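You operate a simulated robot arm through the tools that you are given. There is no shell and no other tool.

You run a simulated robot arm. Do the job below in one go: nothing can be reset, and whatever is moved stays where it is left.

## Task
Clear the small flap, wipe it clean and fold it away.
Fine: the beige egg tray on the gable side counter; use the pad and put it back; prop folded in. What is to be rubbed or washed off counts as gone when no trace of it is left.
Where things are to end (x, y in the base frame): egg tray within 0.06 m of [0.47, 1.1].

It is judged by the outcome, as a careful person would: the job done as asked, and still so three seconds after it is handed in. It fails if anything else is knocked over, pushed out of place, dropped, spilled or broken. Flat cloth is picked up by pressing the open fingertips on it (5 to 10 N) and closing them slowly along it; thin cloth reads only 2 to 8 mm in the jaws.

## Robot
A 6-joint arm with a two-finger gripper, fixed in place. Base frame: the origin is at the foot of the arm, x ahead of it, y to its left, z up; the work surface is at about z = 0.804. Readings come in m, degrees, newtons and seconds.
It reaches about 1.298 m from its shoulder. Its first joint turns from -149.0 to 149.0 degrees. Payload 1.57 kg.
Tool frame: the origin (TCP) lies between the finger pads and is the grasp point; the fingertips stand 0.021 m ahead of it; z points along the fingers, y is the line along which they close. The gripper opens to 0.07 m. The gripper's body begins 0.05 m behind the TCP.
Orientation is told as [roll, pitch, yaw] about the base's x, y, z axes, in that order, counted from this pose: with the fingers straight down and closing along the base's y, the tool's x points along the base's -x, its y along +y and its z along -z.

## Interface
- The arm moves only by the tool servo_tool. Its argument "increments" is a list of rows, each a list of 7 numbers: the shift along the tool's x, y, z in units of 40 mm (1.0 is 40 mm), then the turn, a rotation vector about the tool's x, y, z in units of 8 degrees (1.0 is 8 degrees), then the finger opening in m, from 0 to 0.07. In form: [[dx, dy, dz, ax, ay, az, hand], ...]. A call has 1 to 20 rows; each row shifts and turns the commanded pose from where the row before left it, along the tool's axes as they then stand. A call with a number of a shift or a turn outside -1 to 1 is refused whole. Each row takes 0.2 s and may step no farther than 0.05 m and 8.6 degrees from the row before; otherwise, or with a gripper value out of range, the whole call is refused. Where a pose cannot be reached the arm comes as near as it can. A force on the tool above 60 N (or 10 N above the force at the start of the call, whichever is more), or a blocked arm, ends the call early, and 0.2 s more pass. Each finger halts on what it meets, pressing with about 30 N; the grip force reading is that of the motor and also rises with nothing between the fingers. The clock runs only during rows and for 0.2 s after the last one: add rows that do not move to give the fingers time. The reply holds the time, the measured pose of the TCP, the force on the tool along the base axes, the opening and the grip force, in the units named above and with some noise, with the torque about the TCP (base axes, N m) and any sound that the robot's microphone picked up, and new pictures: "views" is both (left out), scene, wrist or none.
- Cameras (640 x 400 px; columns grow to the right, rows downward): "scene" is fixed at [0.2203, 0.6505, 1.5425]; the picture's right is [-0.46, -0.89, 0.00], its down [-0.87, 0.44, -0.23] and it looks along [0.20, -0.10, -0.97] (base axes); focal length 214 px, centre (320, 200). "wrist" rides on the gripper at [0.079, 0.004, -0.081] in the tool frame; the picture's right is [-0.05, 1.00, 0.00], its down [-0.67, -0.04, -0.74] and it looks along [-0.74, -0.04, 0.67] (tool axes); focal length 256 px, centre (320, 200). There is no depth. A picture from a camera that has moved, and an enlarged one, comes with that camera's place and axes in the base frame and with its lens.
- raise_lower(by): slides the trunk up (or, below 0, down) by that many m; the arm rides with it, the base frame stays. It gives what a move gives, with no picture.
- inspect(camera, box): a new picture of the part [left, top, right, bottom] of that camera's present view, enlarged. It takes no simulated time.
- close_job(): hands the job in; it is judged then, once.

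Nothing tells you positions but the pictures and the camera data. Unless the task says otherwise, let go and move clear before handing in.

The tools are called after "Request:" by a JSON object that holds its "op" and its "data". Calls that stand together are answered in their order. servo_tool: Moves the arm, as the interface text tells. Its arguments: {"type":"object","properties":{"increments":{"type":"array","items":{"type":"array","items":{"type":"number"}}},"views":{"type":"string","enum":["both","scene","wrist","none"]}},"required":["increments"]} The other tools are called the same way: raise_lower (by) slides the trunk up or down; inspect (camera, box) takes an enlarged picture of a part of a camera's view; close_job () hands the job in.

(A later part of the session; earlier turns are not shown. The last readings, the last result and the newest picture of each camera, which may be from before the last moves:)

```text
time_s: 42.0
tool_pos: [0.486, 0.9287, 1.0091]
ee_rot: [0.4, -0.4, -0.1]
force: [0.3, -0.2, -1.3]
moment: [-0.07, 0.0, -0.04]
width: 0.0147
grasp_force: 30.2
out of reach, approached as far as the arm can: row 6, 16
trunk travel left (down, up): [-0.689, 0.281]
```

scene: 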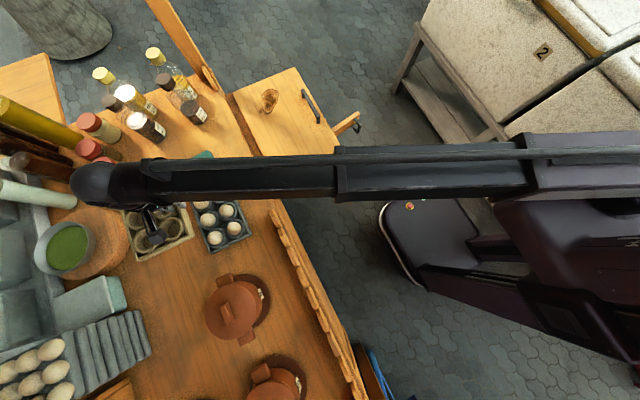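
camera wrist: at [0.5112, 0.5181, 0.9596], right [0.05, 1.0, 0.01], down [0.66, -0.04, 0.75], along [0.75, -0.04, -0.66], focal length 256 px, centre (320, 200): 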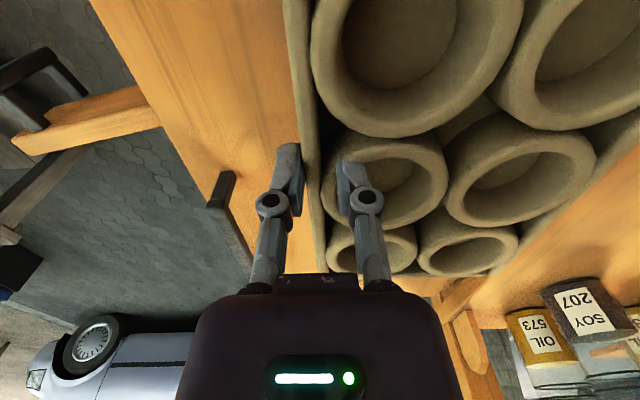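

Request:
{"op": "servo_tool", "data": {"increments": [[0.16, 0.645, 0, 0, 0, 0, 0.006], [0.16, 0.645, 0, 0, 0, 0, 0.006], [0.16, 0.645, 0, 0, 0, 0, 0.006], [0.16, 0.645, 0, 0, 0, 0, 0.006], [0, 0, 0, 0, 0, 0, 0.006]]}}

```text
time_s: 43.2
tool_pos: [0.46, 1.0317, 1.0076]
ee_rot: [0.3, -0.4, -0.1]
force: [0.7, 1.0, -1.0]
moment: [-0.05, 0.0, 0.01]
width: 0.0144
grasp_force: 30.2
trunk travel left (down, up): [-0.689, 0.281]
camera wrist: at [0.3808, 1.0358, 1.0896], right [0.05, 1.0, 0.01], down [0.66, -0.04, 0.75], along [0.75, -0.04, -0.66], focal length 256 px, centre (320, 200)
```

scene: 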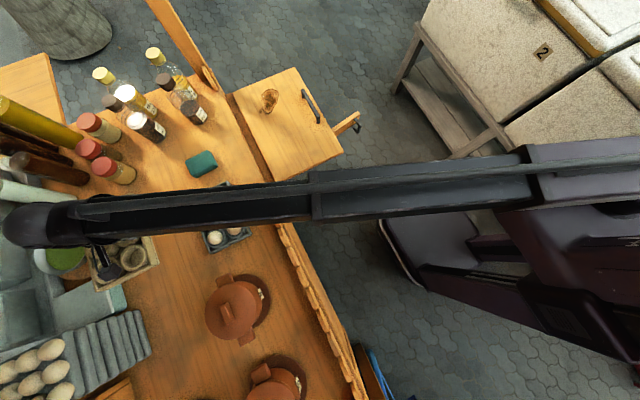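
wrist: 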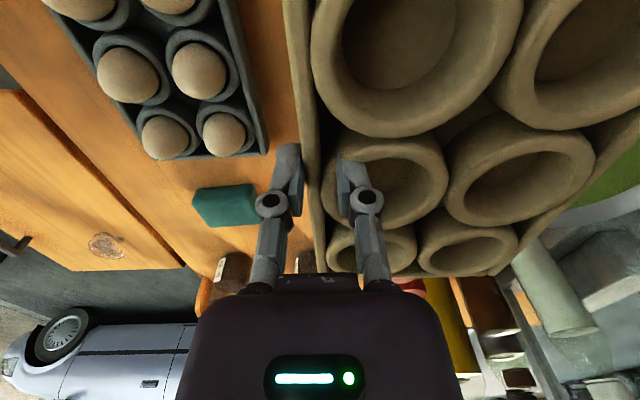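

The tray is over its target and the counter below looks clear. I'll lower it in stages.

Request:
{"op": "raise_lower", "data": {"by": -0.15}}

Request:
{"op": "servo_tool", "data": {"increments": [[0, 0, 0, 0, 0, 0, 0.006]]}}

```text
time_s: 45.0
tool_pos: [0.4602, 1.0325, 0.8579]
ee_rot: [0.2, -0.3, 0.0]
force: [0.0, -0.8, -0.8]
moment: [-0.06, 0.02, 0.03]
width: 0.0142
grasp_force: 30.2
trunk travel left (down, up): [-0.539, 0.431]
```

```text
time_s: 45.4
tool_pos: [0.4613, 1.0318, 0.8586]
ee_rot: [0.4, -0.4, 0.1]
force: [0.2, 0.4, -1.3]
moment: [-0.06, 0.0, 0.02]
width: 0.0142
grasp_force: 30.4
trunk travel left (down, up): [-0.539, 0.431]
camera wrist: at [0.3807, 1.0358, 0.9395], right [0.05, 1.0, 0.01], down [0.66, -0.04, 0.75], along [0.75, -0.04, -0.66], focal length 256 px, centre (320, 200)
```

scene: 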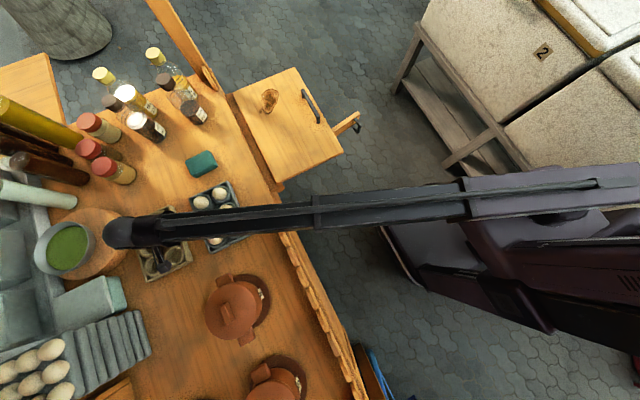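
wrist: 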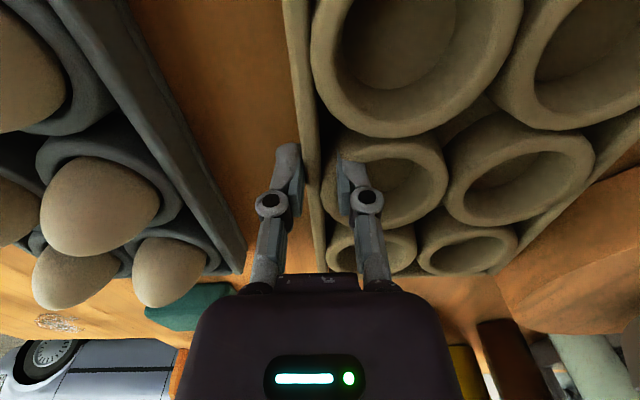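

Request:
{"op": "raise_lower", "data": {"by": -0.012}}

Request:
{"op": "raise_lower", "data": {"by": -0.004}}

```text
time_s: 46.0
tool_pos: [0.4599, 1.0297, 0.8492]
ee_rot: [0.5, -0.5, -0.1]
force: [2.5, 5.0, 30.9]
moment: [0.07, -0.13, -0.03]
width: 0.014
grasp_force: 30.2
trunk travel left (down, up): [-0.527, 0.443]
```

```text
time_s: 46.5
tool_pos: [0.4595, 1.0296, 0.8476]
ee_rot: [0.6, -0.4, -0.1]
force: [6.2, 13.9, 55.3]
moment: [0.58, -0.06, -0.05]
width: 0.0149
grasp_force: 30.1
trunk travel left (down, up): [-0.523, 0.447]
```

It touched down sooner than expected because the counter is about 1 cm higher than the flap. I'll ease off the pressure.

Request:
{"op": "raise_lower", "data": {"by": 0.007}}

```text
time_s: 47.1
tool_pos: [0.4611, 1.0317, 0.8489]
ee_rot: [0.2, -0.3, 0.0]
force: [-0.5, -0.8, 1.0]
moment: [0.15, 0.21, 0.11]
width: 0.0144
grasp_force: 30.5
trunk travel left (down, up): [-0.53, 0.44]
```

Light contact now, so I'll open the fingers slowly and look.

Request:
{"op": "servo_tool", "data": {"increments": [[0, 0, 0, 0, 0, 0, 0.016], [0, 0, 0, 0, 0, 0, 0.02], [0, 0, 0, 0, 0, 0, 0.026], [0, 0, 0, 0, 0, 0, 0.032], [0, 0, 0, 0, 0, 0, 0.036], [0, 0, 0, 0, 0, 0, 0.036]]}}

```text
time_s: 48.5
tool_pos: [0.4607, 1.0321, 0.8488]
ee_rot: [0.3, -0.5, 0.1]
force: [-1.3, 0.1, 0.1]
moment: [-0.01, -0.01, -0.01]
width: 0.036
grasp_force: 0.1
trunk travel left (down, up): [-0.53, 0.44]
camera wrist: at [0.3807, 1.0357, 0.9306], right [0.05, 1.0, 0.01], down [0.66, -0.04, 0.75], along [0.75, -0.04, -0.66], focal length 256 px, centre (320, 200)
```

scene: 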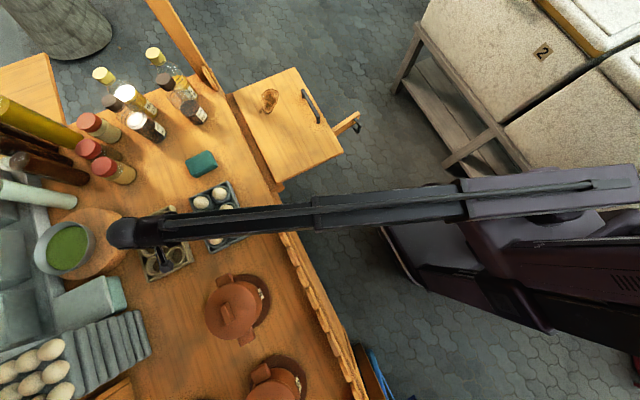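
wrist: 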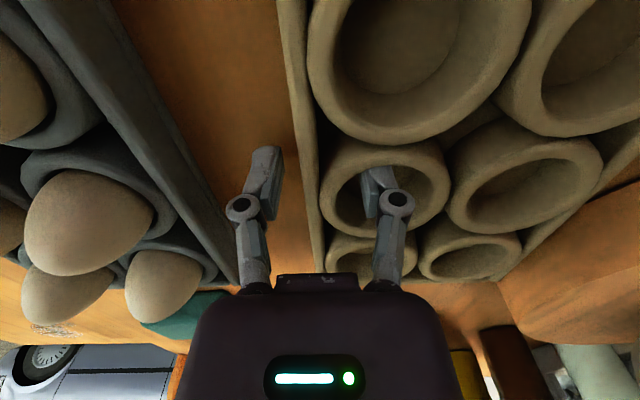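

Released. I'll rise straight up and check that the tray stayed put.

Request:
{"op": "raise_lower", "data": {"by": 0.13}}

Request:
{"op": "servo_tool", "data": {"increments": [[0, 0, 0, 0, 0, 0, 0.036]]}}

```text
time_s: 50.0
tool_pos: [0.4611, 1.0319, 0.979]
ee_rot: [0.3, -0.3, 0.0]
force: [-0.1, 0.7, 0.2]
moment: [0.02, 0.0, -0.01]
width: 0.0359
grasp_force: 0.1
trunk travel left (down, up): [-0.66, 0.31]
```

```text
time_s: 50.4
tool_pos: [0.4611, 1.0322, 0.9781]
ee_rot: [0.3, -0.3, 0.0]
force: [-0.2, 0.4, 0.0]
moment: [0.04, 0.02, -0.02]
width: 0.0359
grasp_force: 0.0
trunk travel left (down, up): [-0.66, 0.31]
camera wrist: at [0.3808, 1.0357, 1.0605], right [0.05, 1.0, 0.01], down [0.66, -0.04, 0.75], along [0.75, -0.04, -0.66], focal length 256 px, centre (320, 200)
```

scene: 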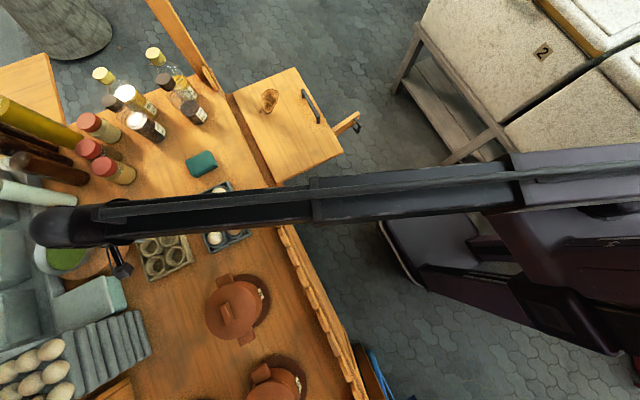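
wrist: 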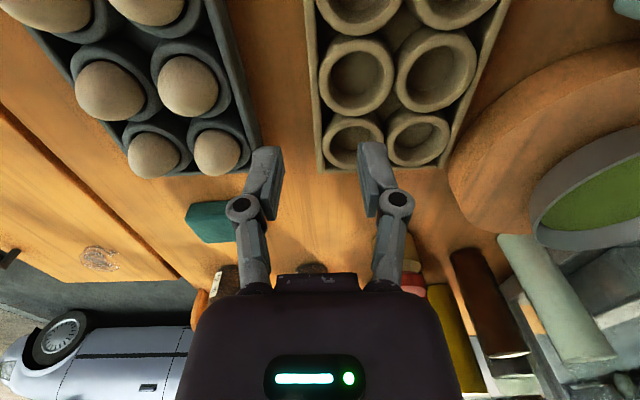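

The tray sits at about (0.464, 1.088), well within tolerance. Next is the pad: I'll move over for a close look.

Request:
{"op": "servo_tool", "data": {"increments": [[-0.58, -0.675, 0, 0, 0, 0, 0.05], [-0.58, -0.675, 0, 0, 0, 0, 0.06], [-0.58, -0.675, 0, 0, 0, 0, 0.07], [-0.58, -0.675, 0, 0, 0, 0, 0.07], [-0.58, -0.675, 0, 0, 0, 0, 0.07], [-0.58, -0.675, 0, 0, 0, 0, 0.07], [0, 0, 0, 0, 0, 0, 0.07]]}}

```text
time_s: 52.0
tool_pos: [0.5991, 0.8653, 0.9796]
ee_rot: [0.2, -0.4, 0.1]
force: [-0.2, 0.3, -0.8]
moment: [0.0, -0.02, -0.03]
width: 0.07
grasp_force: 0.0
trunk travel left (down, up): [-0.66, 0.31]
camera wrist: at [0.5193, 0.8692, 1.0606], right [0.05, 1.0, 0.01], down [0.66, -0.04, 0.75], along [0.75, -0.04, -0.66], focal length 256 px, centre (320, 200)
```

scene: 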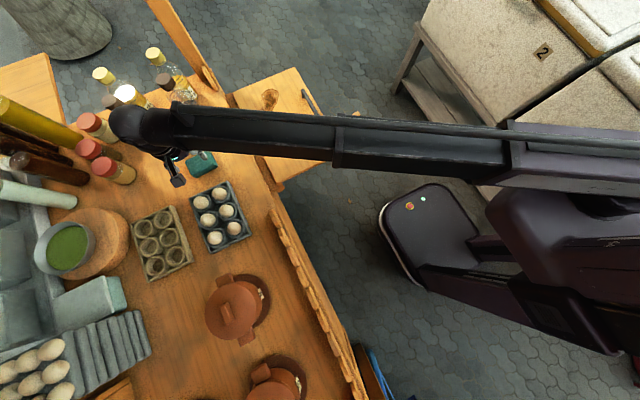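
wrist: 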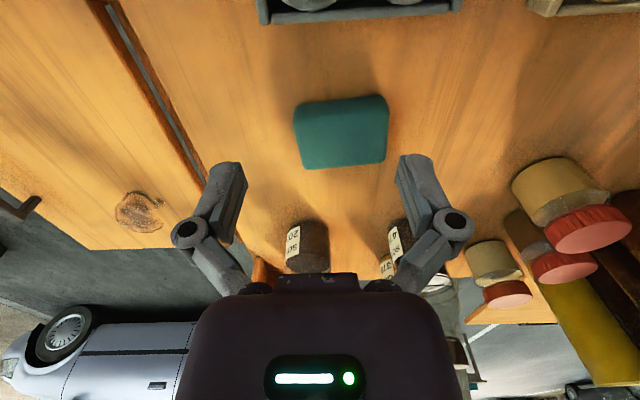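

Request:
{"op": "inspect", "data": {"camera": "wrist", "box": [240, 60, 440, 200]}}

Request:
{"op": "inspect", "data": {"camera": "scene", "box": [120, 100, 280, 220]}}

```text
2.86 times, centred on (340, 130) of wrist
camera zoom: at [0.5193, 0.8692, 1.0606], right [0.05, 1.0, 0.01], down [0.66, -0.04, 0.75], along [0.75, -0.04, -0.66], focal length 731 px, centre (263, 400)
```

zoom: 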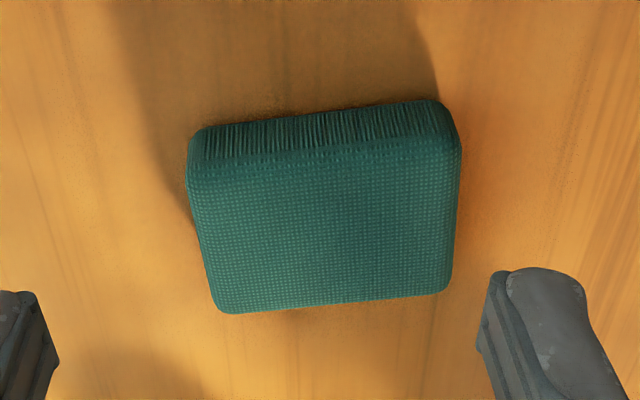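

```text
3.33 times, centred on (200, 160) of scene
camera zoom: at [0.2203, 0.6505, 1.5425], right [-0.46, -0.89, 0.0], down [-0.87, 0.44, -0.23], along [0.2, -0.1, -0.97], focal length 715 px, centre (720, 333)
```

zoom: 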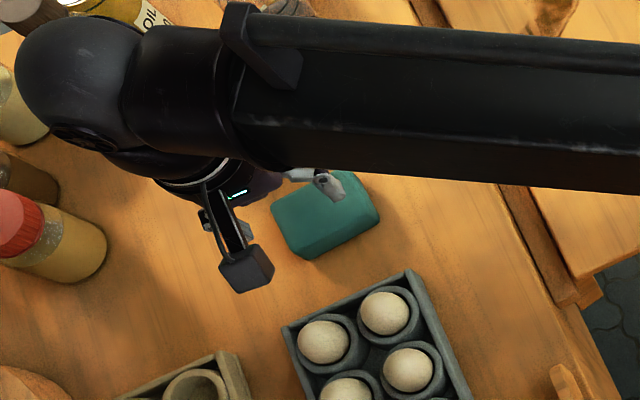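

The pad is about 0.065 × 0.09 × 0.03 m, centred near (0.686, 0.885). The short side runs along x, so I'll turn the gripper 90° to close along x.

Request:
{"op": "servo_tool", "data": {"increments": [[0, 0, 0, 0, 0, -0.9375, 0.07], [0, 0, 0, 0, 0, -0.9375, 0.07], [0, 0, 0, 0, 0, -0.9375, 0.07], [0, 0, 0, 0, 0, -0.9375, 0.07], [0, 0, 0, 0, 0, -0.9375, 0.07], [0, 0, 0, 0, 0, -0.9375, 0.07], [0, 0, 0, 0, 0, -0.9375, 0.07], [0, 0, 0, 0, 0, -0.9375, 0.07], [0, 0, 0, 0, 0, -0.9375, 0.07], [0, 0, 0, 0, 0, -0.9375, 0.07], [0, 0, 0, 0, 0, -0.9375, 0.07], [0, 0, 0, 0, 0, -0.9375, 0.07], [0, 0, 0, 0, 0, 0, 0.07]]}}

```text
time_s: 54.8
tool_pos: [0.5997, 0.8692, 0.9802]
ee_rot: [-0.4, -0.3, 90.1]
force: [-0.8, 0.1, 0.4]
moment: [0.01, -0.02, -0.01]
width: 0.0702
grasp_force: 0.0
trunk travel left (down, up): [-0.66, 0.31]
camera wrist: at [0.5944, 0.79, 1.0606], right [-1.0, 0.05, -0.01], down [0.03, 0.66, 0.75], along [0.04, 0.75, -0.66], focal length 256 px, centre (320, 200)
```

scene: 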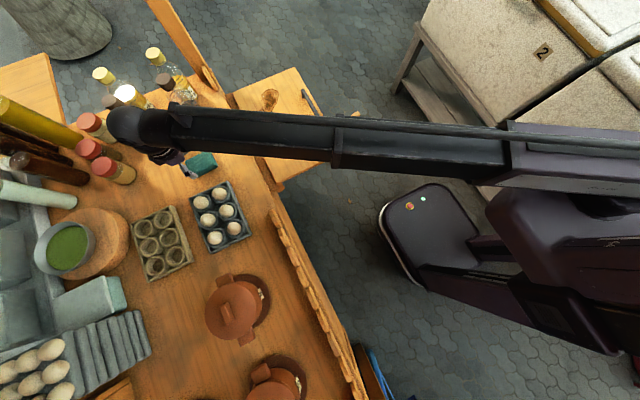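
wrist: 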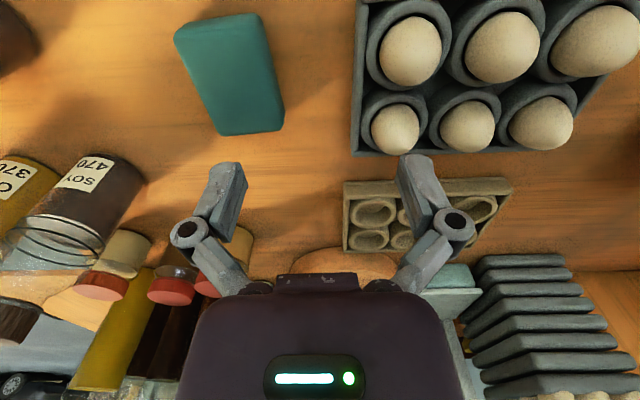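

Request:
{"op": "servo_tool", "data": {"increments": [[-0.13, -0.717, 0, 0, 0, 0, 0.07], [-0.13, -0.717, 0, 0, 0, 0, 0.07], [-0.13, -0.717, 0, 0, 0, 0, 0.07], [0, 0, 0, 0, 0, 0, 0.07]], "views": "wrist"}}

Request:
{"op": "inspect", "data": {"camera": "wrist", "box": [220, 0, 420, 140]}}

```text
time_s: 55.8
tool_pos: [0.6855, 0.8876, 0.9792]
ee_rot: [-0.4, -0.3, 90.0]
force: [-0.5, 0.0, 0.5]
moment: [-0.01, 0.0, 0.0]
width: 0.0703
grasp_force: 0.0
trunk travel left (down, up): [-0.66, 0.31]
camera wrist: at [0.6796, 0.807, 1.0607], right [-1.0, 0.05, -0.01], down [0.03, 0.66, 0.75], along [0.04, 0.75, -0.66], focal length 256 px, centre (320, 200)
```

wrist: 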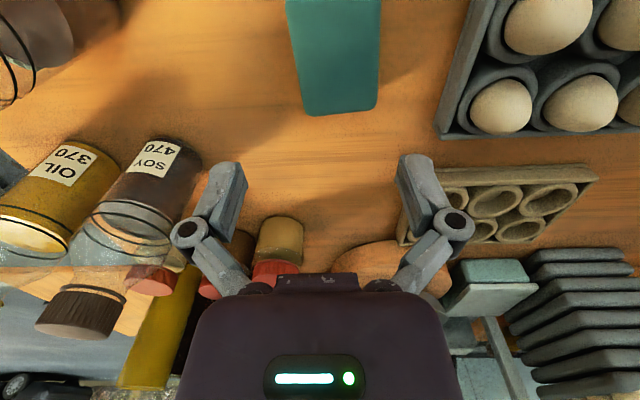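

```text
2.86 times, centred on (320, 70) of wrist
camera zoom: at [0.6796, 0.807, 1.0607], right [-1.0, 0.05, -0.01], down [0.03, 0.66, 0.75], along [0.04, 0.75, -0.66], focal length 731 px, centre (320, 571)
```

zoom: 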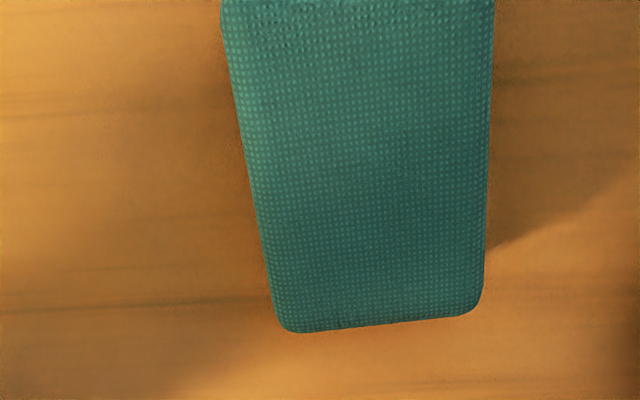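

The pad's top is nearer z≈0.85, with its centre at about (0.670, 0.884), turned about 4°. I'll align and descend to just above it.

Request:
{"op": "servo_tool", "data": {"increments": [[0, 0.39, 0, 0, 0, -0.54, 0.07], [0, 0, 0, 0, 0, 0, 0.07]], "views": "none"}}

Request:
{"op": "raise_lower", "data": {"by": -0.075}}

Request:
{"op": "servo_tool", "data": {"increments": [[0, 0, 0, 0, 0, 0, 0.07]]}}

```text
time_s: 56.4
tool_pos: [0.6702, 0.8879, 0.9781]
ee_rot: [-0.4, -0.3, 94.3]
force: [-1.2, -0.8, -0.2]
moment: [-0.01, 0.0, 0.02]
width: 0.07
grasp_force: 0.1
trunk travel left (down, up): [-0.66, 0.31]
```

```text
time_s: 57.6
tool_pos: [0.6691, 0.8874, 0.9046]
ee_rot: [-0.4, -0.4, 94.3]
force: [0.2, 0.6, 0.7]
moment: [-0.02, 0.02, 0.04]
width: 0.07
grasp_force: 0.1
trunk travel left (down, up): [-0.585, 0.385]
```

```text
time_s: 58.0
tool_pos: [0.6689, 0.8872, 0.9041]
ee_rot: [-0.4, -0.3, 94.4]
force: [0.1, 0.6, 0.0]
moment: [-0.01, 0.02, 0.01]
width: 0.07
grasp_force: 0.0
trunk travel left (down, up): [-0.585, 0.385]
camera wrist: at [0.6707, 0.8074, 0.9857], right [-1.0, -0.02, -0.01], down [-0.02, 0.66, 0.75], along [-0.01, 0.75, -0.66], focal length 256 px, centre (320, 200)
```

scene: 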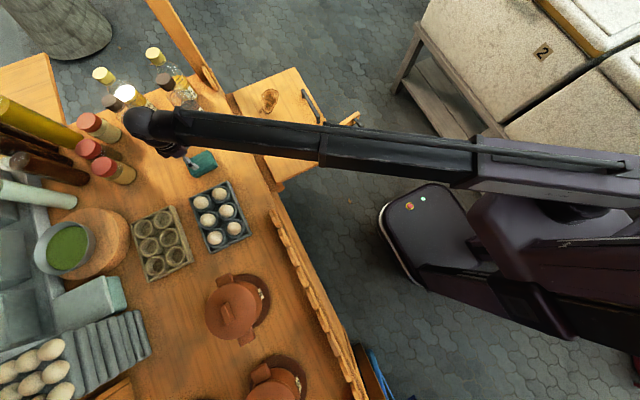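
wrist: 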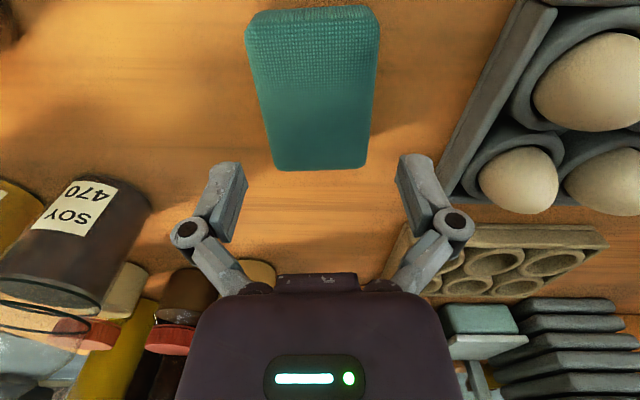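

Request:
{"op": "inspect", "data": {"camera": "wrist", "box": [180, 0, 460, 200]}}

```text
2.00 times, centred on (320, 100) of wrist
camera zoom: at [0.6707, 0.8074, 0.9857], right [-1.0, -0.02, -0.01], down [-0.02, 0.66, 0.75], along [-0.01, 0.75, -0.66], focal length 512 px, centre (320, 400)
```

zoom: 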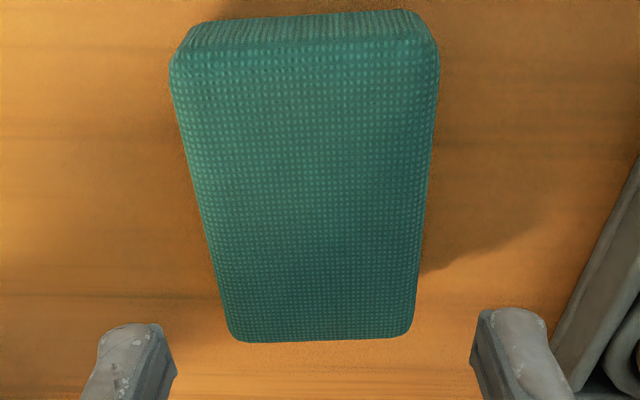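

Request:
{"op": "servo_tool", "data": {"increments": [[0, -0.045, 0, 0, 0, 0, 0.07], [0, 0, 0, 0, 0, 0, 0.07]], "views": "none"}}

Request:
{"op": "raise_lower", "data": {"by": -0.032}}

Request:
{"op": "servo_tool", "data": {"increments": [[0, 0, 0, 0, 0, 0, 0.07]], "views": "wrist"}}

Request:
{"op": "inspect", "data": {"camera": "wrist", "box": [180, 0, 460, 200]}}

```text
time_s: 58.6
tool_pos: [0.6709, 0.8871, 0.904]
ee_rot: [-0.4, -0.3, 94.5]
force: [-0.2, -0.4, 0.5]
moment: [0.01, 0.02, 0.0]
width: 0.0698
grasp_force: 0.1
trunk travel left (down, up): [-0.585, 0.385]
```

```text
time_s: 59.3
tool_pos: [0.672, 0.8868, 0.8724]
ee_rot: [-0.4, -0.3, 94.3]
force: [-0.1, -0.8, -0.1]
moment: [-0.01, -0.02, 0.01]
width: 0.0701
grasp_force: 0.0
trunk travel left (down, up): [-0.553, 0.417]
```

```text
time_s: 59.7
tool_pos: [0.6723, 0.8879, 0.8734]
ee_rot: [-0.3, -0.3, 94.3]
force: [-0.1, 0.6, -0.4]
moment: [-0.01, 0.01, 0.01]
width: 0.0699
grasp_force: 0.0
trunk travel left (down, up): [-0.553, 0.417]
camera wrist: at [0.6731, 0.8074, 0.9537], right [-1.0, -0.02, -0.01], down [-0.02, 0.66, 0.75], along [-0.01, 0.75, -0.66], focal length 256 px, centre (320, 200)
```

wrist: 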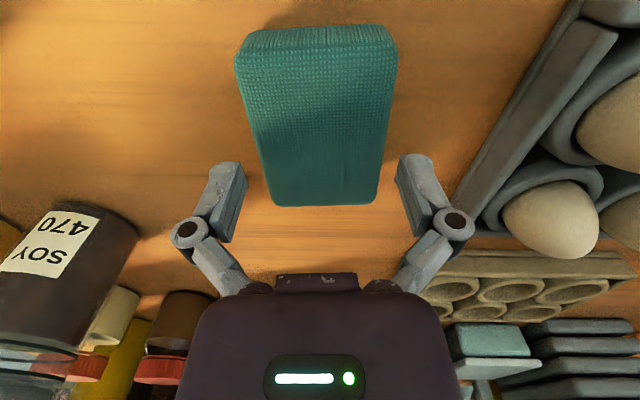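

```text
2.00 times, centred on (320, 100) of wrist
camera zoom: at [0.6731, 0.8074, 0.9537], right [-1.0, -0.02, -0.01], down [-0.02, 0.66, 0.75], along [-0.01, 0.75, -0.66], focal length 512 px, centre (320, 400)
```

zoom: 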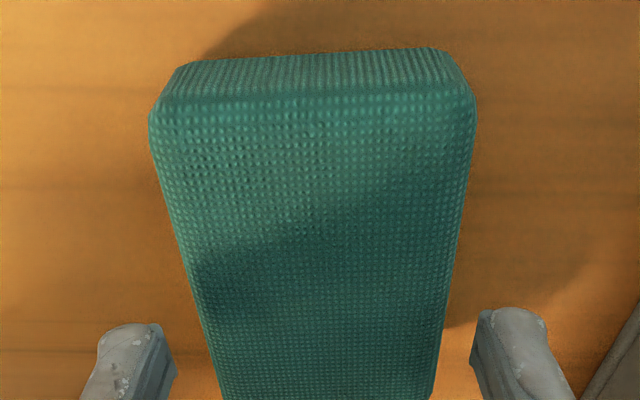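

The pad is centred between the fingers with about 2 mm clearance per side. I'll descend carefully.

Request:
{"op": "raise_lower", "data": {"by": -0.015}}

```text
time_s: 60.4
tool_pos: [0.6721, 0.8878, 0.8566]
ee_rot: [-0.4, -0.3, 94.4]
force: [-0.6, 0.1, 1.0]
moment: [0.0, 0.01, 0.02]
width: 0.0703
grasp_force: 0.1
trunk travel left (down, up): [-0.538, 0.432]
```

Request:
{"op": "raise_lower", "data": {"by": -0.01}}

```text
time_s: 60.9
tool_pos: [0.671, 0.8866, 0.847]
ee_rot: [-0.3, -0.3, 94.3]
force: [-0.1, -0.4, -0.5]
moment: [-0.04, 0.0, 0.01]
width: 0.07
grasp_force: 0.0
trunk travel left (down, up): [-0.528, 0.442]
```

Request:
{"op": "raise_lower", "data": {"by": -0.008}}

Request:
{"op": "servo_tool", "data": {"increments": [[0, 0, 0, 0, 0, 0, 0.066], [0, 0, 0, 0, 0, 0, 0.062], [0, 0, 0, 0, 0, 0, 0.058], [0, 0, 0, 0, 0, 0, 0.054], [0, 0, 0, 0, 0, 0, 0.05], [0, 0, 0, 0, 0, 0, 0.05]], "views": "wrist"}}

```text
time_s: 61.5
tool_pos: [0.6721, 0.8879, 0.8379]
ee_rot: [-0.5, -0.4, 94.3]
force: [0.2, -0.1, 0.7]
moment: [0.01, 0.0, 0.0]
width: 0.0699
grasp_force: 0.0
trunk travel left (down, up): [-0.52, 0.45]
```

```text
time_s: 62.9
tool_pos: [0.6721, 0.8872, 0.8399]
ee_rot: [-0.3, -0.2, 94.3]
force: [0.6, 2.2, 4.1]
moment: [0.0, 0.0, 0.03]
width: 0.0639
grasp_force: 29.8
trunk travel left (down, up): [-0.52, 0.45]
camera wrist: at [0.6729, 0.8072, 0.9211], right [-1.0, -0.02, -0.01], down [-0.02, 0.66, 0.75], along [-0.01, 0.75, -0.66], focal length 256 px, centre (320, 200)
```

wrist: 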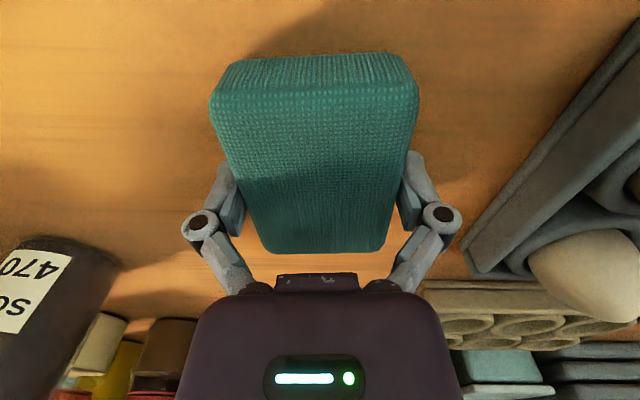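

The pad is gripped at 64 mm. I'll note this pose, (0.672, 0.887, yaw 94.3°), for putting it back, then lift.

Request:
{"op": "raise_lower", "data": {"by": 0.1}}

Request:
{"op": "servo_tool", "data": {"increments": [[0, 0, 0, 0, 0, 0, 0.05]]}}

```text
time_s: 64.2
tool_pos: [0.673, 0.8884, 0.9382]
ee_rot: [-0.4, -0.3, 94.3]
force: [0.7, 1.2, 0.0]
moment: [0.02, 0.02, 0.0]
width: 0.0639
grasp_force: 29.9
trunk travel left (down, up): [-0.62, 0.35]
```

```text
time_s: 64.6
tool_pos: [0.6709, 0.8877, 0.9387]
ee_rot: [-0.3, -0.3, 94.3]
force: [-0.6, -0.8, -0.4]
moment: [0.0, 0.02, 0.01]
width: 0.064
grasp_force: 29.8
trunk travel left (down, up): [-0.62, 0.35]
camera wrist: at [0.6731, 0.8074, 1.0206], right [-1.0, -0.02, -0.01], down [-0.02, 0.66, 0.75], along [-0.01, 0.75, -0.66], focal length 256 px, centre (320, 200)
```

scene: 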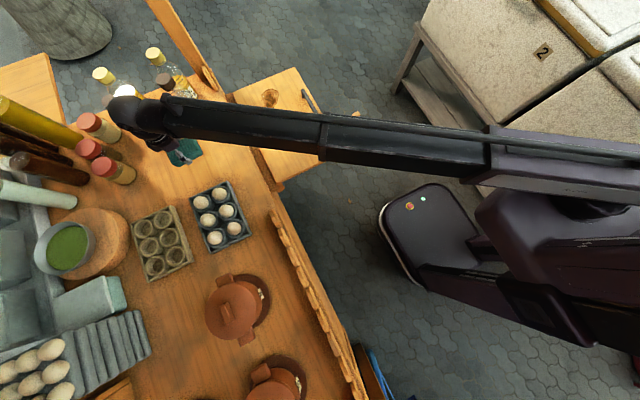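
wrist: 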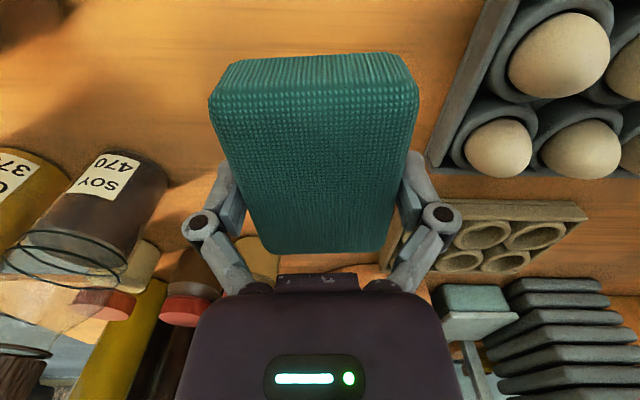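

The pad came along. I'll carry it over the stain on the flap and look at the stain first.

Request:
{"op": "servo_tool", "data": {"increments": [[0.829, -0.2, 0, 0, 0, 0, 0.05], [0.829, -0.2, 0, 0, 0, 0, 0.05], [0.829, -0.2, 0, 0, 0, 0, 0.05], [0.829, -0.2, 0, 0, 0, 0, 0.05], [0.829, -0.2, 0, 0, 0, 0, 0.05], [0.829, -0.2, 0, 0, 0, 0, 0.05], [0.829, -0.2, 0, 0, 0, 0, 0.05], [0, 0, 0, 0, 0, 0, 0.05]]}}

Request:
{"op": "inspect", "data": {"camera": "scene", "box": [220, 60, 380, 180]}}

```text
time_s: 66.4
tool_pos: [0.7455, 0.6599, 0.9382]
ee_rot: [-0.4, -0.4, 94.2]
force: [0.5, -0.5, -0.7]
moment: [-0.02, -0.01, -0.05]
width: 0.064
grasp_force: 29.6
trunk travel left (down, up): [-0.62, 0.35]
camera wrist: at [0.7466, 0.5793, 1.0206], right [-1.0, -0.02, -0.01], down [-0.02, 0.66, 0.75], along [-0.01, 0.75, -0.66], focal length 256 px, centre (320, 200)
```

scene: 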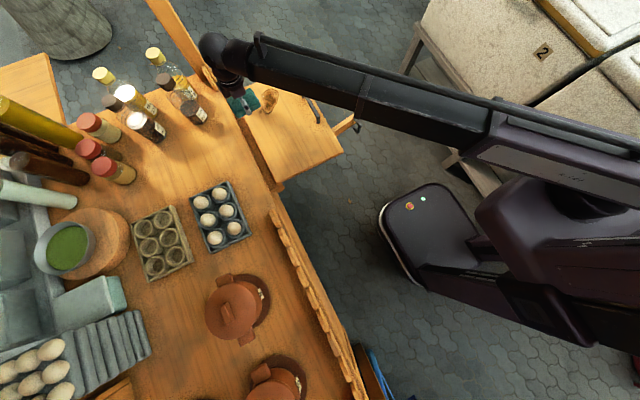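
wrist: 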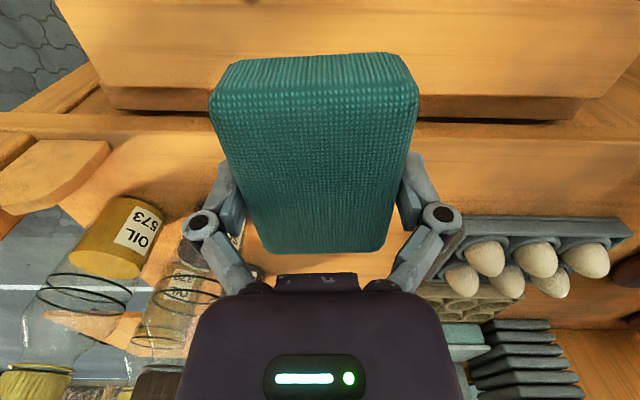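

```text
3.33 times, centred on (300, 120) of scene
camera zoom: at [0.2203, 0.6505, 1.5425], right [-0.46, -0.89, 0.0], down [-0.87, 0.44, -0.23], along [0.2, -0.1, -0.97], focal length 715 px, centre (387, 467)
```

zoom: 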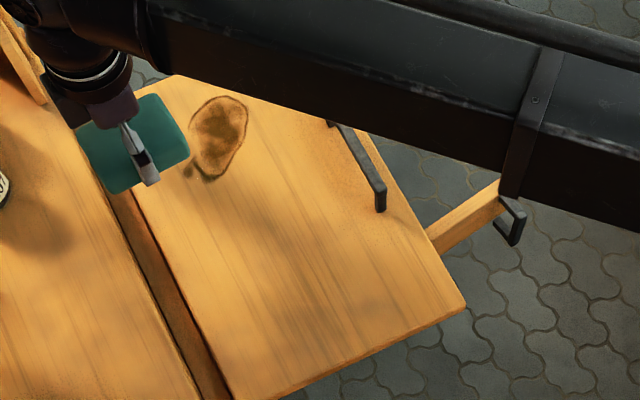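

The stain covers about x 0.78–0.89 and y 0.52–0.626. I'll move the pad above its centre and then lower it gently.

Request:
{"op": "servo_tool", "data": {"increments": [[0.578, -0.518, 0, 0, 0, 0, 0.05], [0.578, -0.518, 0, 0, 0, 0, 0.05], [0.578, -0.518, 0, 0, 0, 0, 0.05], [0.578, -0.518, 0, 0, 0, 0, 0.05], [0, 0, 0, 0, 0, 0, 0.05]]}}

Request:
{"op": "raise_lower", "data": {"by": -0.095}}

```text
time_s: 67.6
tool_pos: [0.8345, 0.5747, 0.9387]
ee_rot: [-0.4, -0.3, 94.3]
force: [1.0, -0.7, -0.3]
moment: [-0.01, 0.0, 0.01]
width: 0.0641
grasp_force: 30.1
trunk travel left (down, up): [-0.62, 0.35]
camera wrist: at [0.8357, 0.4942, 1.0207], right [-1.0, -0.02, -0.01], down [-0.02, 0.66, 0.75], along [-0.01, 0.75, -0.66], focal length 256 px, centre (320, 200)
```

scene: 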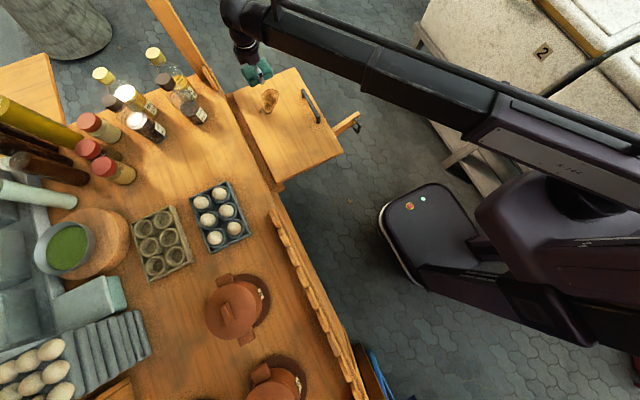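
wrist: 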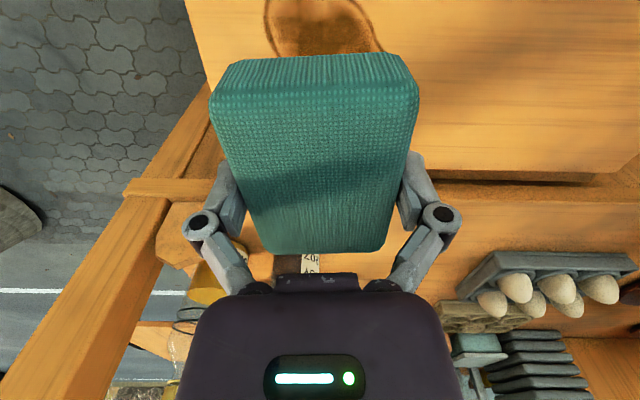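

```text
time_s: 68.9
tool_pos: [0.8341, 0.5742, 0.8441]
ee_rot: [-0.4, -0.3, 94.4]
force: [0.8, -0.5, 0.2]
moment: [0.01, -0.01, -0.01]
width: 0.0638
grasp_force: 29.8
trunk travel left (down, up): [-0.525, 0.445]
```

Request:
{"op": "raise_lower", "data": {"by": -0.012}}

```text
time_s: 69.5
tool_pos: [0.8339, 0.5735, 0.832]
ee_rot: [-0.5, -0.2, 94.2]
force: [-0.1, 0.4, -1.4]
moment: [-0.01, -0.03, 0.02]
width: 0.064
grasp_force: 29.8
trunk travel left (down, up): [-0.513, 0.457]
```

Request:
{"op": "raise_lower", "data": {"by": -0.005}}

```text
time_s: 70.1
tool_pos: [0.8343, 0.5729, 0.8275]
ee_rot: [-0.3, -0.3, 94.3]
force: [0.3, -0.9, -0.8]
moment: [-0.02, 0.0, 0.06]
width: 0.0639
grasp_force: 30.0
trunk travel left (down, up): [-0.508, 0.462]
```

Request:
{"op": "raise_lower", "data": {"by": -0.004}}

```text
time_s: 70.6
tool_pos: [0.8351, 0.575, 0.8228]
ee_rot: [-0.4, -0.3, 94.3]
force: [1.9, 1.3, 7.5]
moment: [0.37, 0.12, -0.1]
width: 0.0637
grasp_force: 30.0
trunk travel left (down, up): [-0.504, 0.466]
```

Light contact at about 8 N. I'll add a touch more pressure and make a first set of wiping strokes.

Request:
{"op": "raise_lower", "data": {"by": -0.001}}

Request:
{"op": "servo_tool", "data": {"increments": [[0.266, 0.459, 0, 0, 0, 0, 0.05], [0.266, 0.459, 0, 0, 0, 0, 0.05], [0.0375, -0.4985, 0, 0, 0, 0, 0.05], [0.0375, -0.4985, 0, 0, 0, 0, 0.05], [0.0375, -0.4985, 0, 0, 0, 0, 0.05], [0.0375, -0.4985, 0, 0, 0, 0, 0.05], [-0.416, -0.031, 0, 0, 0, 0, 0.05], [-0.416, -0.031, 0, 0, 0, 0, 0.05], [-0.416, -0.031, 0, 0, 0, 0, 0.05], [-0.034, 0.449, 0, 0, 0, 0, 0.05], [-0.034, 0.449, 0, 0, 0, 0, 0.05], [-0.034, 0.449, 0, 0, 0, 0, 0.05], [-0.034, 0.449, 0, 0, 0, 0, 0.05], [-0.034, 0.449, 0, 0, 0, 0, 0.05]]}}

```text
time_s: 71.1
tool_pos: [0.8343, 0.5739, 0.8236]
ee_rot: [-0.5, -0.3, 94.2]
force: [4.5, 3.8, 19.3]
moment: [0.14, 0.19, -0.05]
width: 0.0639
grasp_force: 29.9
trunk travel left (down, up): [-0.503, 0.467]
```

```text
time_s: 74.1
tool_pos: [0.7895, 0.6003, 0.8239]
ee_rot: [-0.3, -0.2, 94.3]
force: [5.6, -0.2, 17.8]
moment: [0.07, -0.19, -0.03]
width: 0.064
grasp_force: 29.9
trunk travel left (down, up): [-0.503, 0.467]
camera wrist: at [0.7893, 0.5197, 0.9049], right [-1.0, -0.02, -0.01], down [-0.02, 0.66, 0.75], along [-0.01, 0.75, -0.66], focal length 256 px, centre (320, 200)
```

scene: 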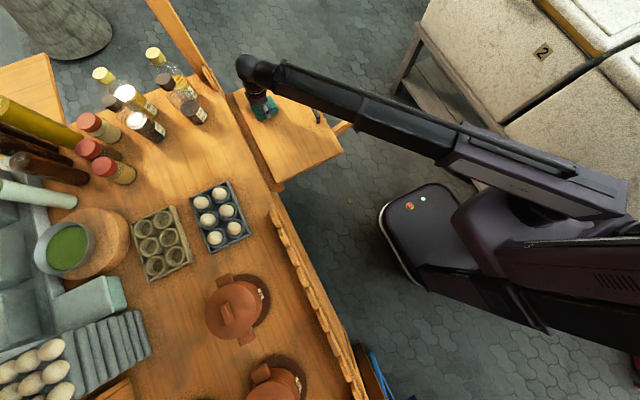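
wrist: 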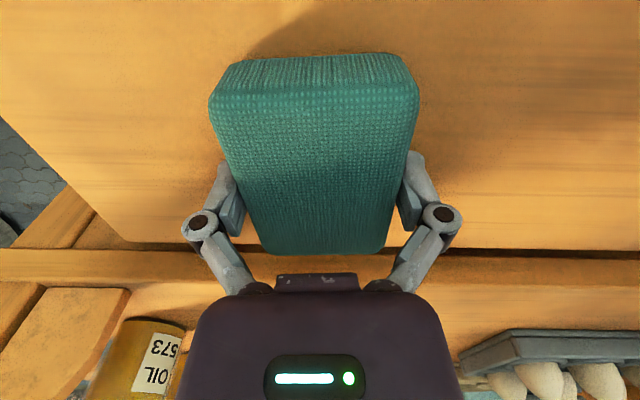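

Request:
{"op": "servo_tool", "data": {"increments": [[0.449, 0.034, 0, 0, 0, 0, 0.05], [0.449, 0.034, 0, 0, 0, 0, 0.05], [0.449, 0.034, 0, 0, 0, 0, 0.05], [0.0375, -0.4985, 0, 0, 0, 0, 0.05], [0.0375, -0.4985, 0, 0, 0, 0, 0.05], [-0.4985, -0.0375, 0, 0, 0, 0, 0.05], [-0.4985, -0.0375, 0, 0, 0, 0, 0.05], [-0.4985, -0.0375, 0, 0, 0, 0, 0.05], [0.0375, -0.4985, 0, 0, 0, 0, 0.05], [0.0375, -0.4985, 0, 0, 0, 0, 0.05], [0.541, 0.041, 0, 0, 0, 0, 0.05], [0.541, 0.041, 0, 0, 0, 0, 0.05], [0.541, 0.041, 0, 0, 0, 0, 0.05], [-0.033, 0.436, 0, 0, 0, 0, 0.05], [-0.033, 0.436, 0, 0, 0, 0, 0.05], [-0.416, -0.031, 0, 0, 0, 0, 0.05], [-0.416, -0.031, 0, 0, 0, 0, 0.05], [-0.416, -0.031, 0, 0, 0, 0, 0.05]], "views": "none"}}

```text
time_s: 77.9
tool_pos: [0.8346, 0.5904, 0.8232]
ee_rot: [-0.5, -0.3, 94.3]
force: [-0.7, -3.4, 7.5]
moment: [-0.15, -0.04, 0.03]
width: 0.0639
grasp_force: 30.0
trunk travel left (down, up): [-0.503, 0.467]
```

I'll lift and move aside to check the stain.

Request:
{"op": "raise_lower", "data": {"by": 0.115}}

Request:
{"op": "servo_tool", "data": {"increments": [[-0.7, 0.4, 0, 0, 0, 0, 0.05], [-0.7, 0.4, 0, 0, 0, 0, 0.05], [-0.7, 0.4, 0, 0, 0, 0, 0.05], [-0.7, 0.4, 0, 0, 0, 0, 0.05], [0, 0, 0, 0, 0, 0, 0.05]], "views": "scene"}}

Request:
{"op": "inspect", "data": {"camera": "scene", "box": [220, 60, 380, 180]}}

```text
time_s: 79.4
tool_pos: [0.8354, 0.5914, 0.9366]
ee_rot: [-0.5, -0.3, 94.2]
force: [0.5, 0.7, -0.2]
moment: [0.0, 0.02, 0.0]
width: 0.0638
grasp_force: 31.0
trunk travel left (down, up): [-0.618, 0.352]
```

```text
time_s: 80.6
tool_pos: [0.7651, 0.6978, 0.9371]
ee_rot: [-0.4, -0.3, 94.3]
force: [0.1, 0.7, -1.7]
moment: [0.0, -0.03, 0.01]
width: 0.0638
grasp_force: 30.2
trunk travel left (down, up): [-0.618, 0.352]
```

scene: 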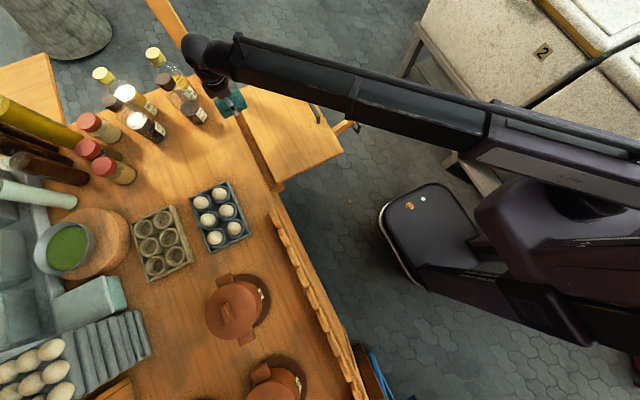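

```text
3.33 times, centred on (300, 120) of scene
camera zoom: at [0.2203, 0.6505, 1.5425], right [-0.46, -0.89, 0.0], down [-0.87, 0.44, -0.23], along [0.2, -0.1, -0.97], focal length 715 px, centre (387, 467)
```

zoom: 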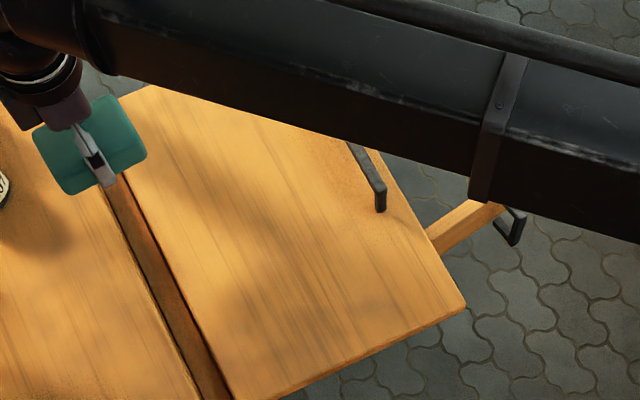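

The visible flap area looks clean. I'll carry the pad back to its original place and recheck the flap from there with the arm out of the way.

Request:
{"op": "servo_tool", "data": {"increments": [[-0.817, 0.327, 0, 0, 0, 0, 0.05], [-0.817, 0.327, 0, 0, 0, 0, 0.05], [-0.817, 0.327, 0, 0, 0, 0, 0.05], [-0.817, 0.327, 0, 0, 0, 0, 0.05], [-0.817, 0.327, 0, 0, 0, 0, 0.05], [-0.817, 0.327, 0, 0, 0, 0, 0.05], [0, 0, 0, 0, 0, 0, 0.05]]}}

Request:
{"op": "inspect", "data": {"camera": "scene", "box": [220, 60, 380, 180]}}

```text
time_s: 82.2
tool_pos: [0.6712, 0.8861, 0.9374]
ee_rot: [-0.4, -0.3, 94.3]
force: [0.2, 0.9, -1.3]
moment: [-0.01, -0.01, 0.0]
width: 0.0639
grasp_force: 30.5
out of reach, approached as far as the arm can: row 1
trunk travel left (down, up): [-0.618, 0.352]
camera wrist: at [0.6714, 0.8057, 1.0186], right [-1.0, -0.02, -0.01], down [-0.02, 0.66, 0.75], along [-0.01, 0.75, -0.66], focal length 256 px, centre (320, 200)
```

scene: 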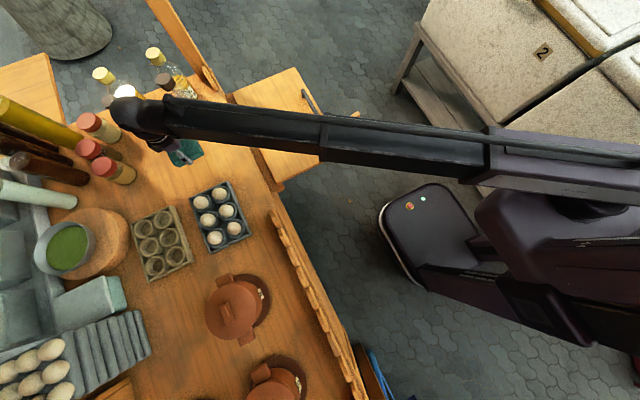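
wrist: 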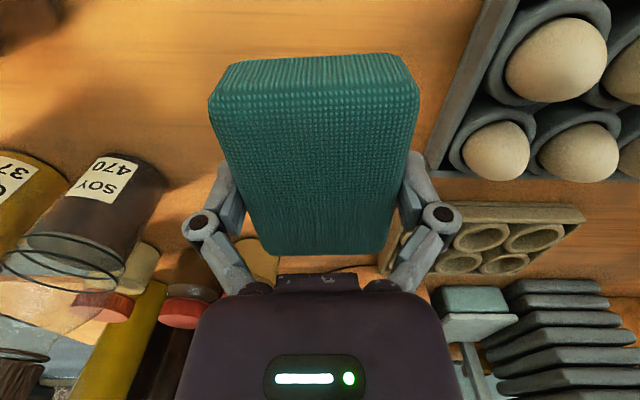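

```text
3.33 times, centred on (300, 120) of scene
camera zoom: at [0.2203, 0.6505, 1.5425], right [-0.46, -0.89, 0.0], down [-0.87, 0.44, -0.23], along [0.2, -0.1, -0.97], focal length 715 px, centre (387, 467)
```

zoom: 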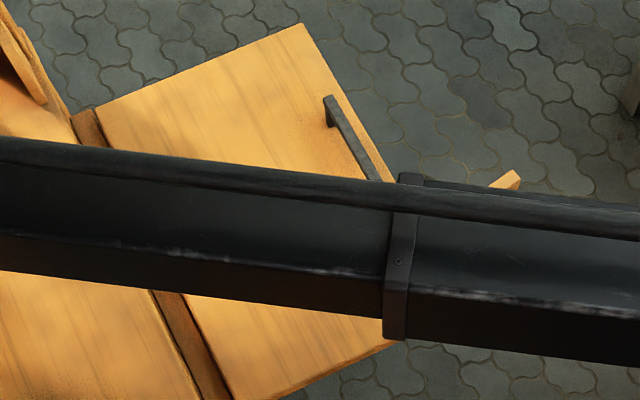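

Request:
{"op": "inspect", "data": {"camera": "scene", "box": [240, 70, 320, 120]}}

```text
8.00 times, centred on (280, 95) of scene
camera zoom: at [0.2203, 0.6505, 1.5425], right [-0.46, -0.89, 0.0], down [-0.87, 0.44, -0.23], along [0.2, -0.1, -0.97], focal length 1716 px, centre (640, 1040)
```

zoom: 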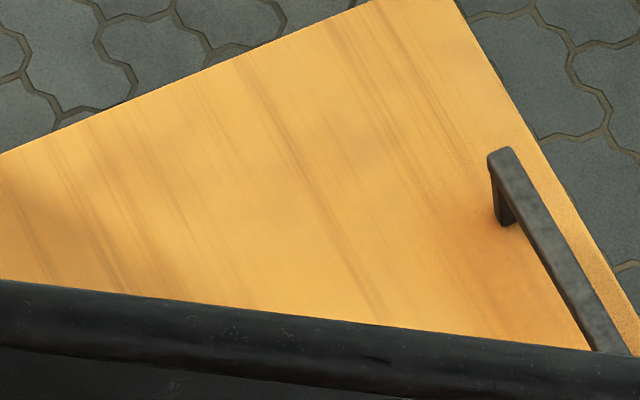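

Request:
{"op": "servo_tool", "data": {"increments": [[-0.567, 0.877, 0, 0, 0, 0, 0.05], [-0.567, 0.877, 0, 0, 0, 0, 0.05], [-0.567, 0.877, 0, 0, 0, 0, 0.05], [0, 0, 0, 0, 0, 0, 0.05]], "views": "none"}}

Request:
{"op": "inspect", "data": {"camera": "scene", "box": [230, 70, 350, 170]}}

Request:
{"op": "inspect", "data": {"camera": "scene", "box": [245, 80, 305, 120]}}

```text
time_s: 83.2
tool_pos: [0.5577, 0.948, 0.9369]
ee_rot: [-0.3, -0.3, 94.3]
force: [-0.5, 0.5, -0.5]
moment: [-0.01, -0.02, 0.03]
width: 0.0641
grasp_force: 29.3
trunk travel left (down, up): [-0.618, 0.352]
```

```text
4.00 times, centred on (290, 120) of scene
camera zoom: at [0.2203, 0.6505, 1.5425], right [-0.46, -0.89, 0.0], down [-0.87, 0.44, -0.23], along [0.2, -0.1, -0.97], focal length 858 px, centre (440, 520)
```

zoom: 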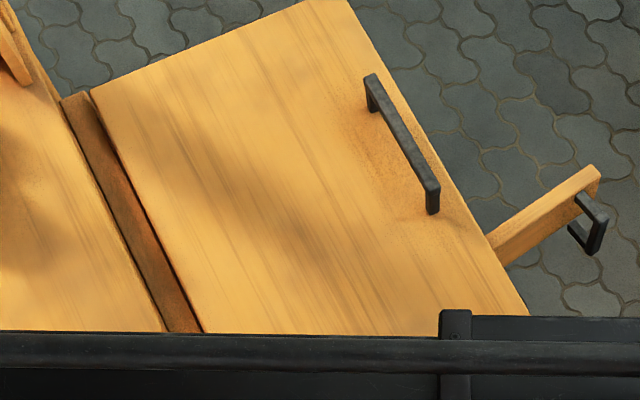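

```text
10.00 times, centred on (275, 100) of scene
camera zoom: at [0.2203, 0.6505, 1.5425], right [-0.46, -0.89, 0.0], down [-0.87, 0.44, -0.23], along [0.2, -0.1, -0.97], focal length 2145 px, centre (770, 1200)
```

zoom: 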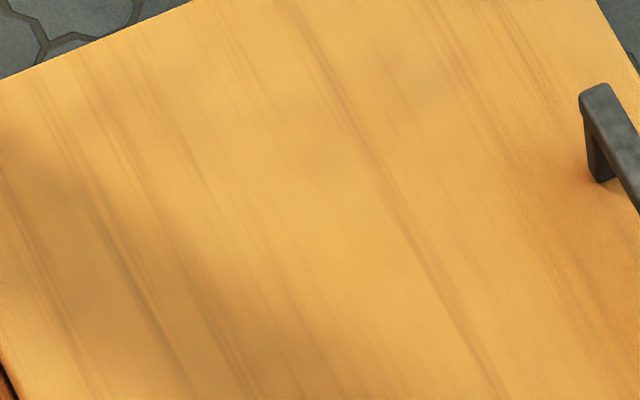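

The flap shows no trace of the stain at 10× zoom. I'll put the pad back exactly where it was.

Request:
{"op": "servo_tool", "data": {"increments": [[0.434, -0.684, 0, 0, 0, 0, 0.05], [0.434, -0.684, 0, 0, 0, 0, 0.05], [0.434, -0.684, 0, 0, 0, 0, 0.05], [0.434, -0.684, 0, 0, 0, 0, 0.05], [0, 0, 0, 0, 0, 0, 0.05]], "views": "none"}}

Request:
{"op": "raise_lower", "data": {"by": -0.09}}

```text
time_s: 84.4
tool_pos: [0.6733, 0.8879, 0.9368]
ee_rot: [-0.4, -0.3, 94.3]
force: [0.7, 0.2, -0.1]
moment: [-0.01, 0.01, 0.02]
width: 0.064
grasp_force: 30.0
out of reach, approached as far as the arm can: row 4
trunk travel left (down, up): [-0.618, 0.352]
```

```text
time_s: 85.6
tool_pos: [0.674, 0.8874, 0.8472]
ee_rot: [-0.4, -0.3, 94.4]
force: [-0.4, 0.4, -0.8]
moment: [0.02, 0.02, 0.01]
width: 0.0638
grasp_force: 30.0
trunk travel left (down, up): [-0.528, 0.442]
```

Request:
{"op": "raise_lower", "data": {"by": -0.005}}

```text
time_s: 86.2
tool_pos: [0.6734, 0.8883, 0.8421]
ee_rot: [-0.4, -0.3, 94.3]
force: [0.9, 0.4, -0.4]
moment: [0.01, 0.01, 0.0]
width: 0.0638
grasp_force: 29.9
trunk travel left (down, up): [-0.523, 0.447]
```

Request:
{"op": "raise_lower", "data": {"by": -0.003}}

```text
time_s: 86.7
tool_pos: [0.6742, 0.8885, 0.84]
ee_rot: [-0.3, -0.3, 94.3]
force: [-0.1, 0.0, 0.7]
moment: [-0.03, 0.02, 0.01]
width: 0.0637
grasp_force: 30.0
trunk travel left (down, up): [-0.52, 0.45]
```

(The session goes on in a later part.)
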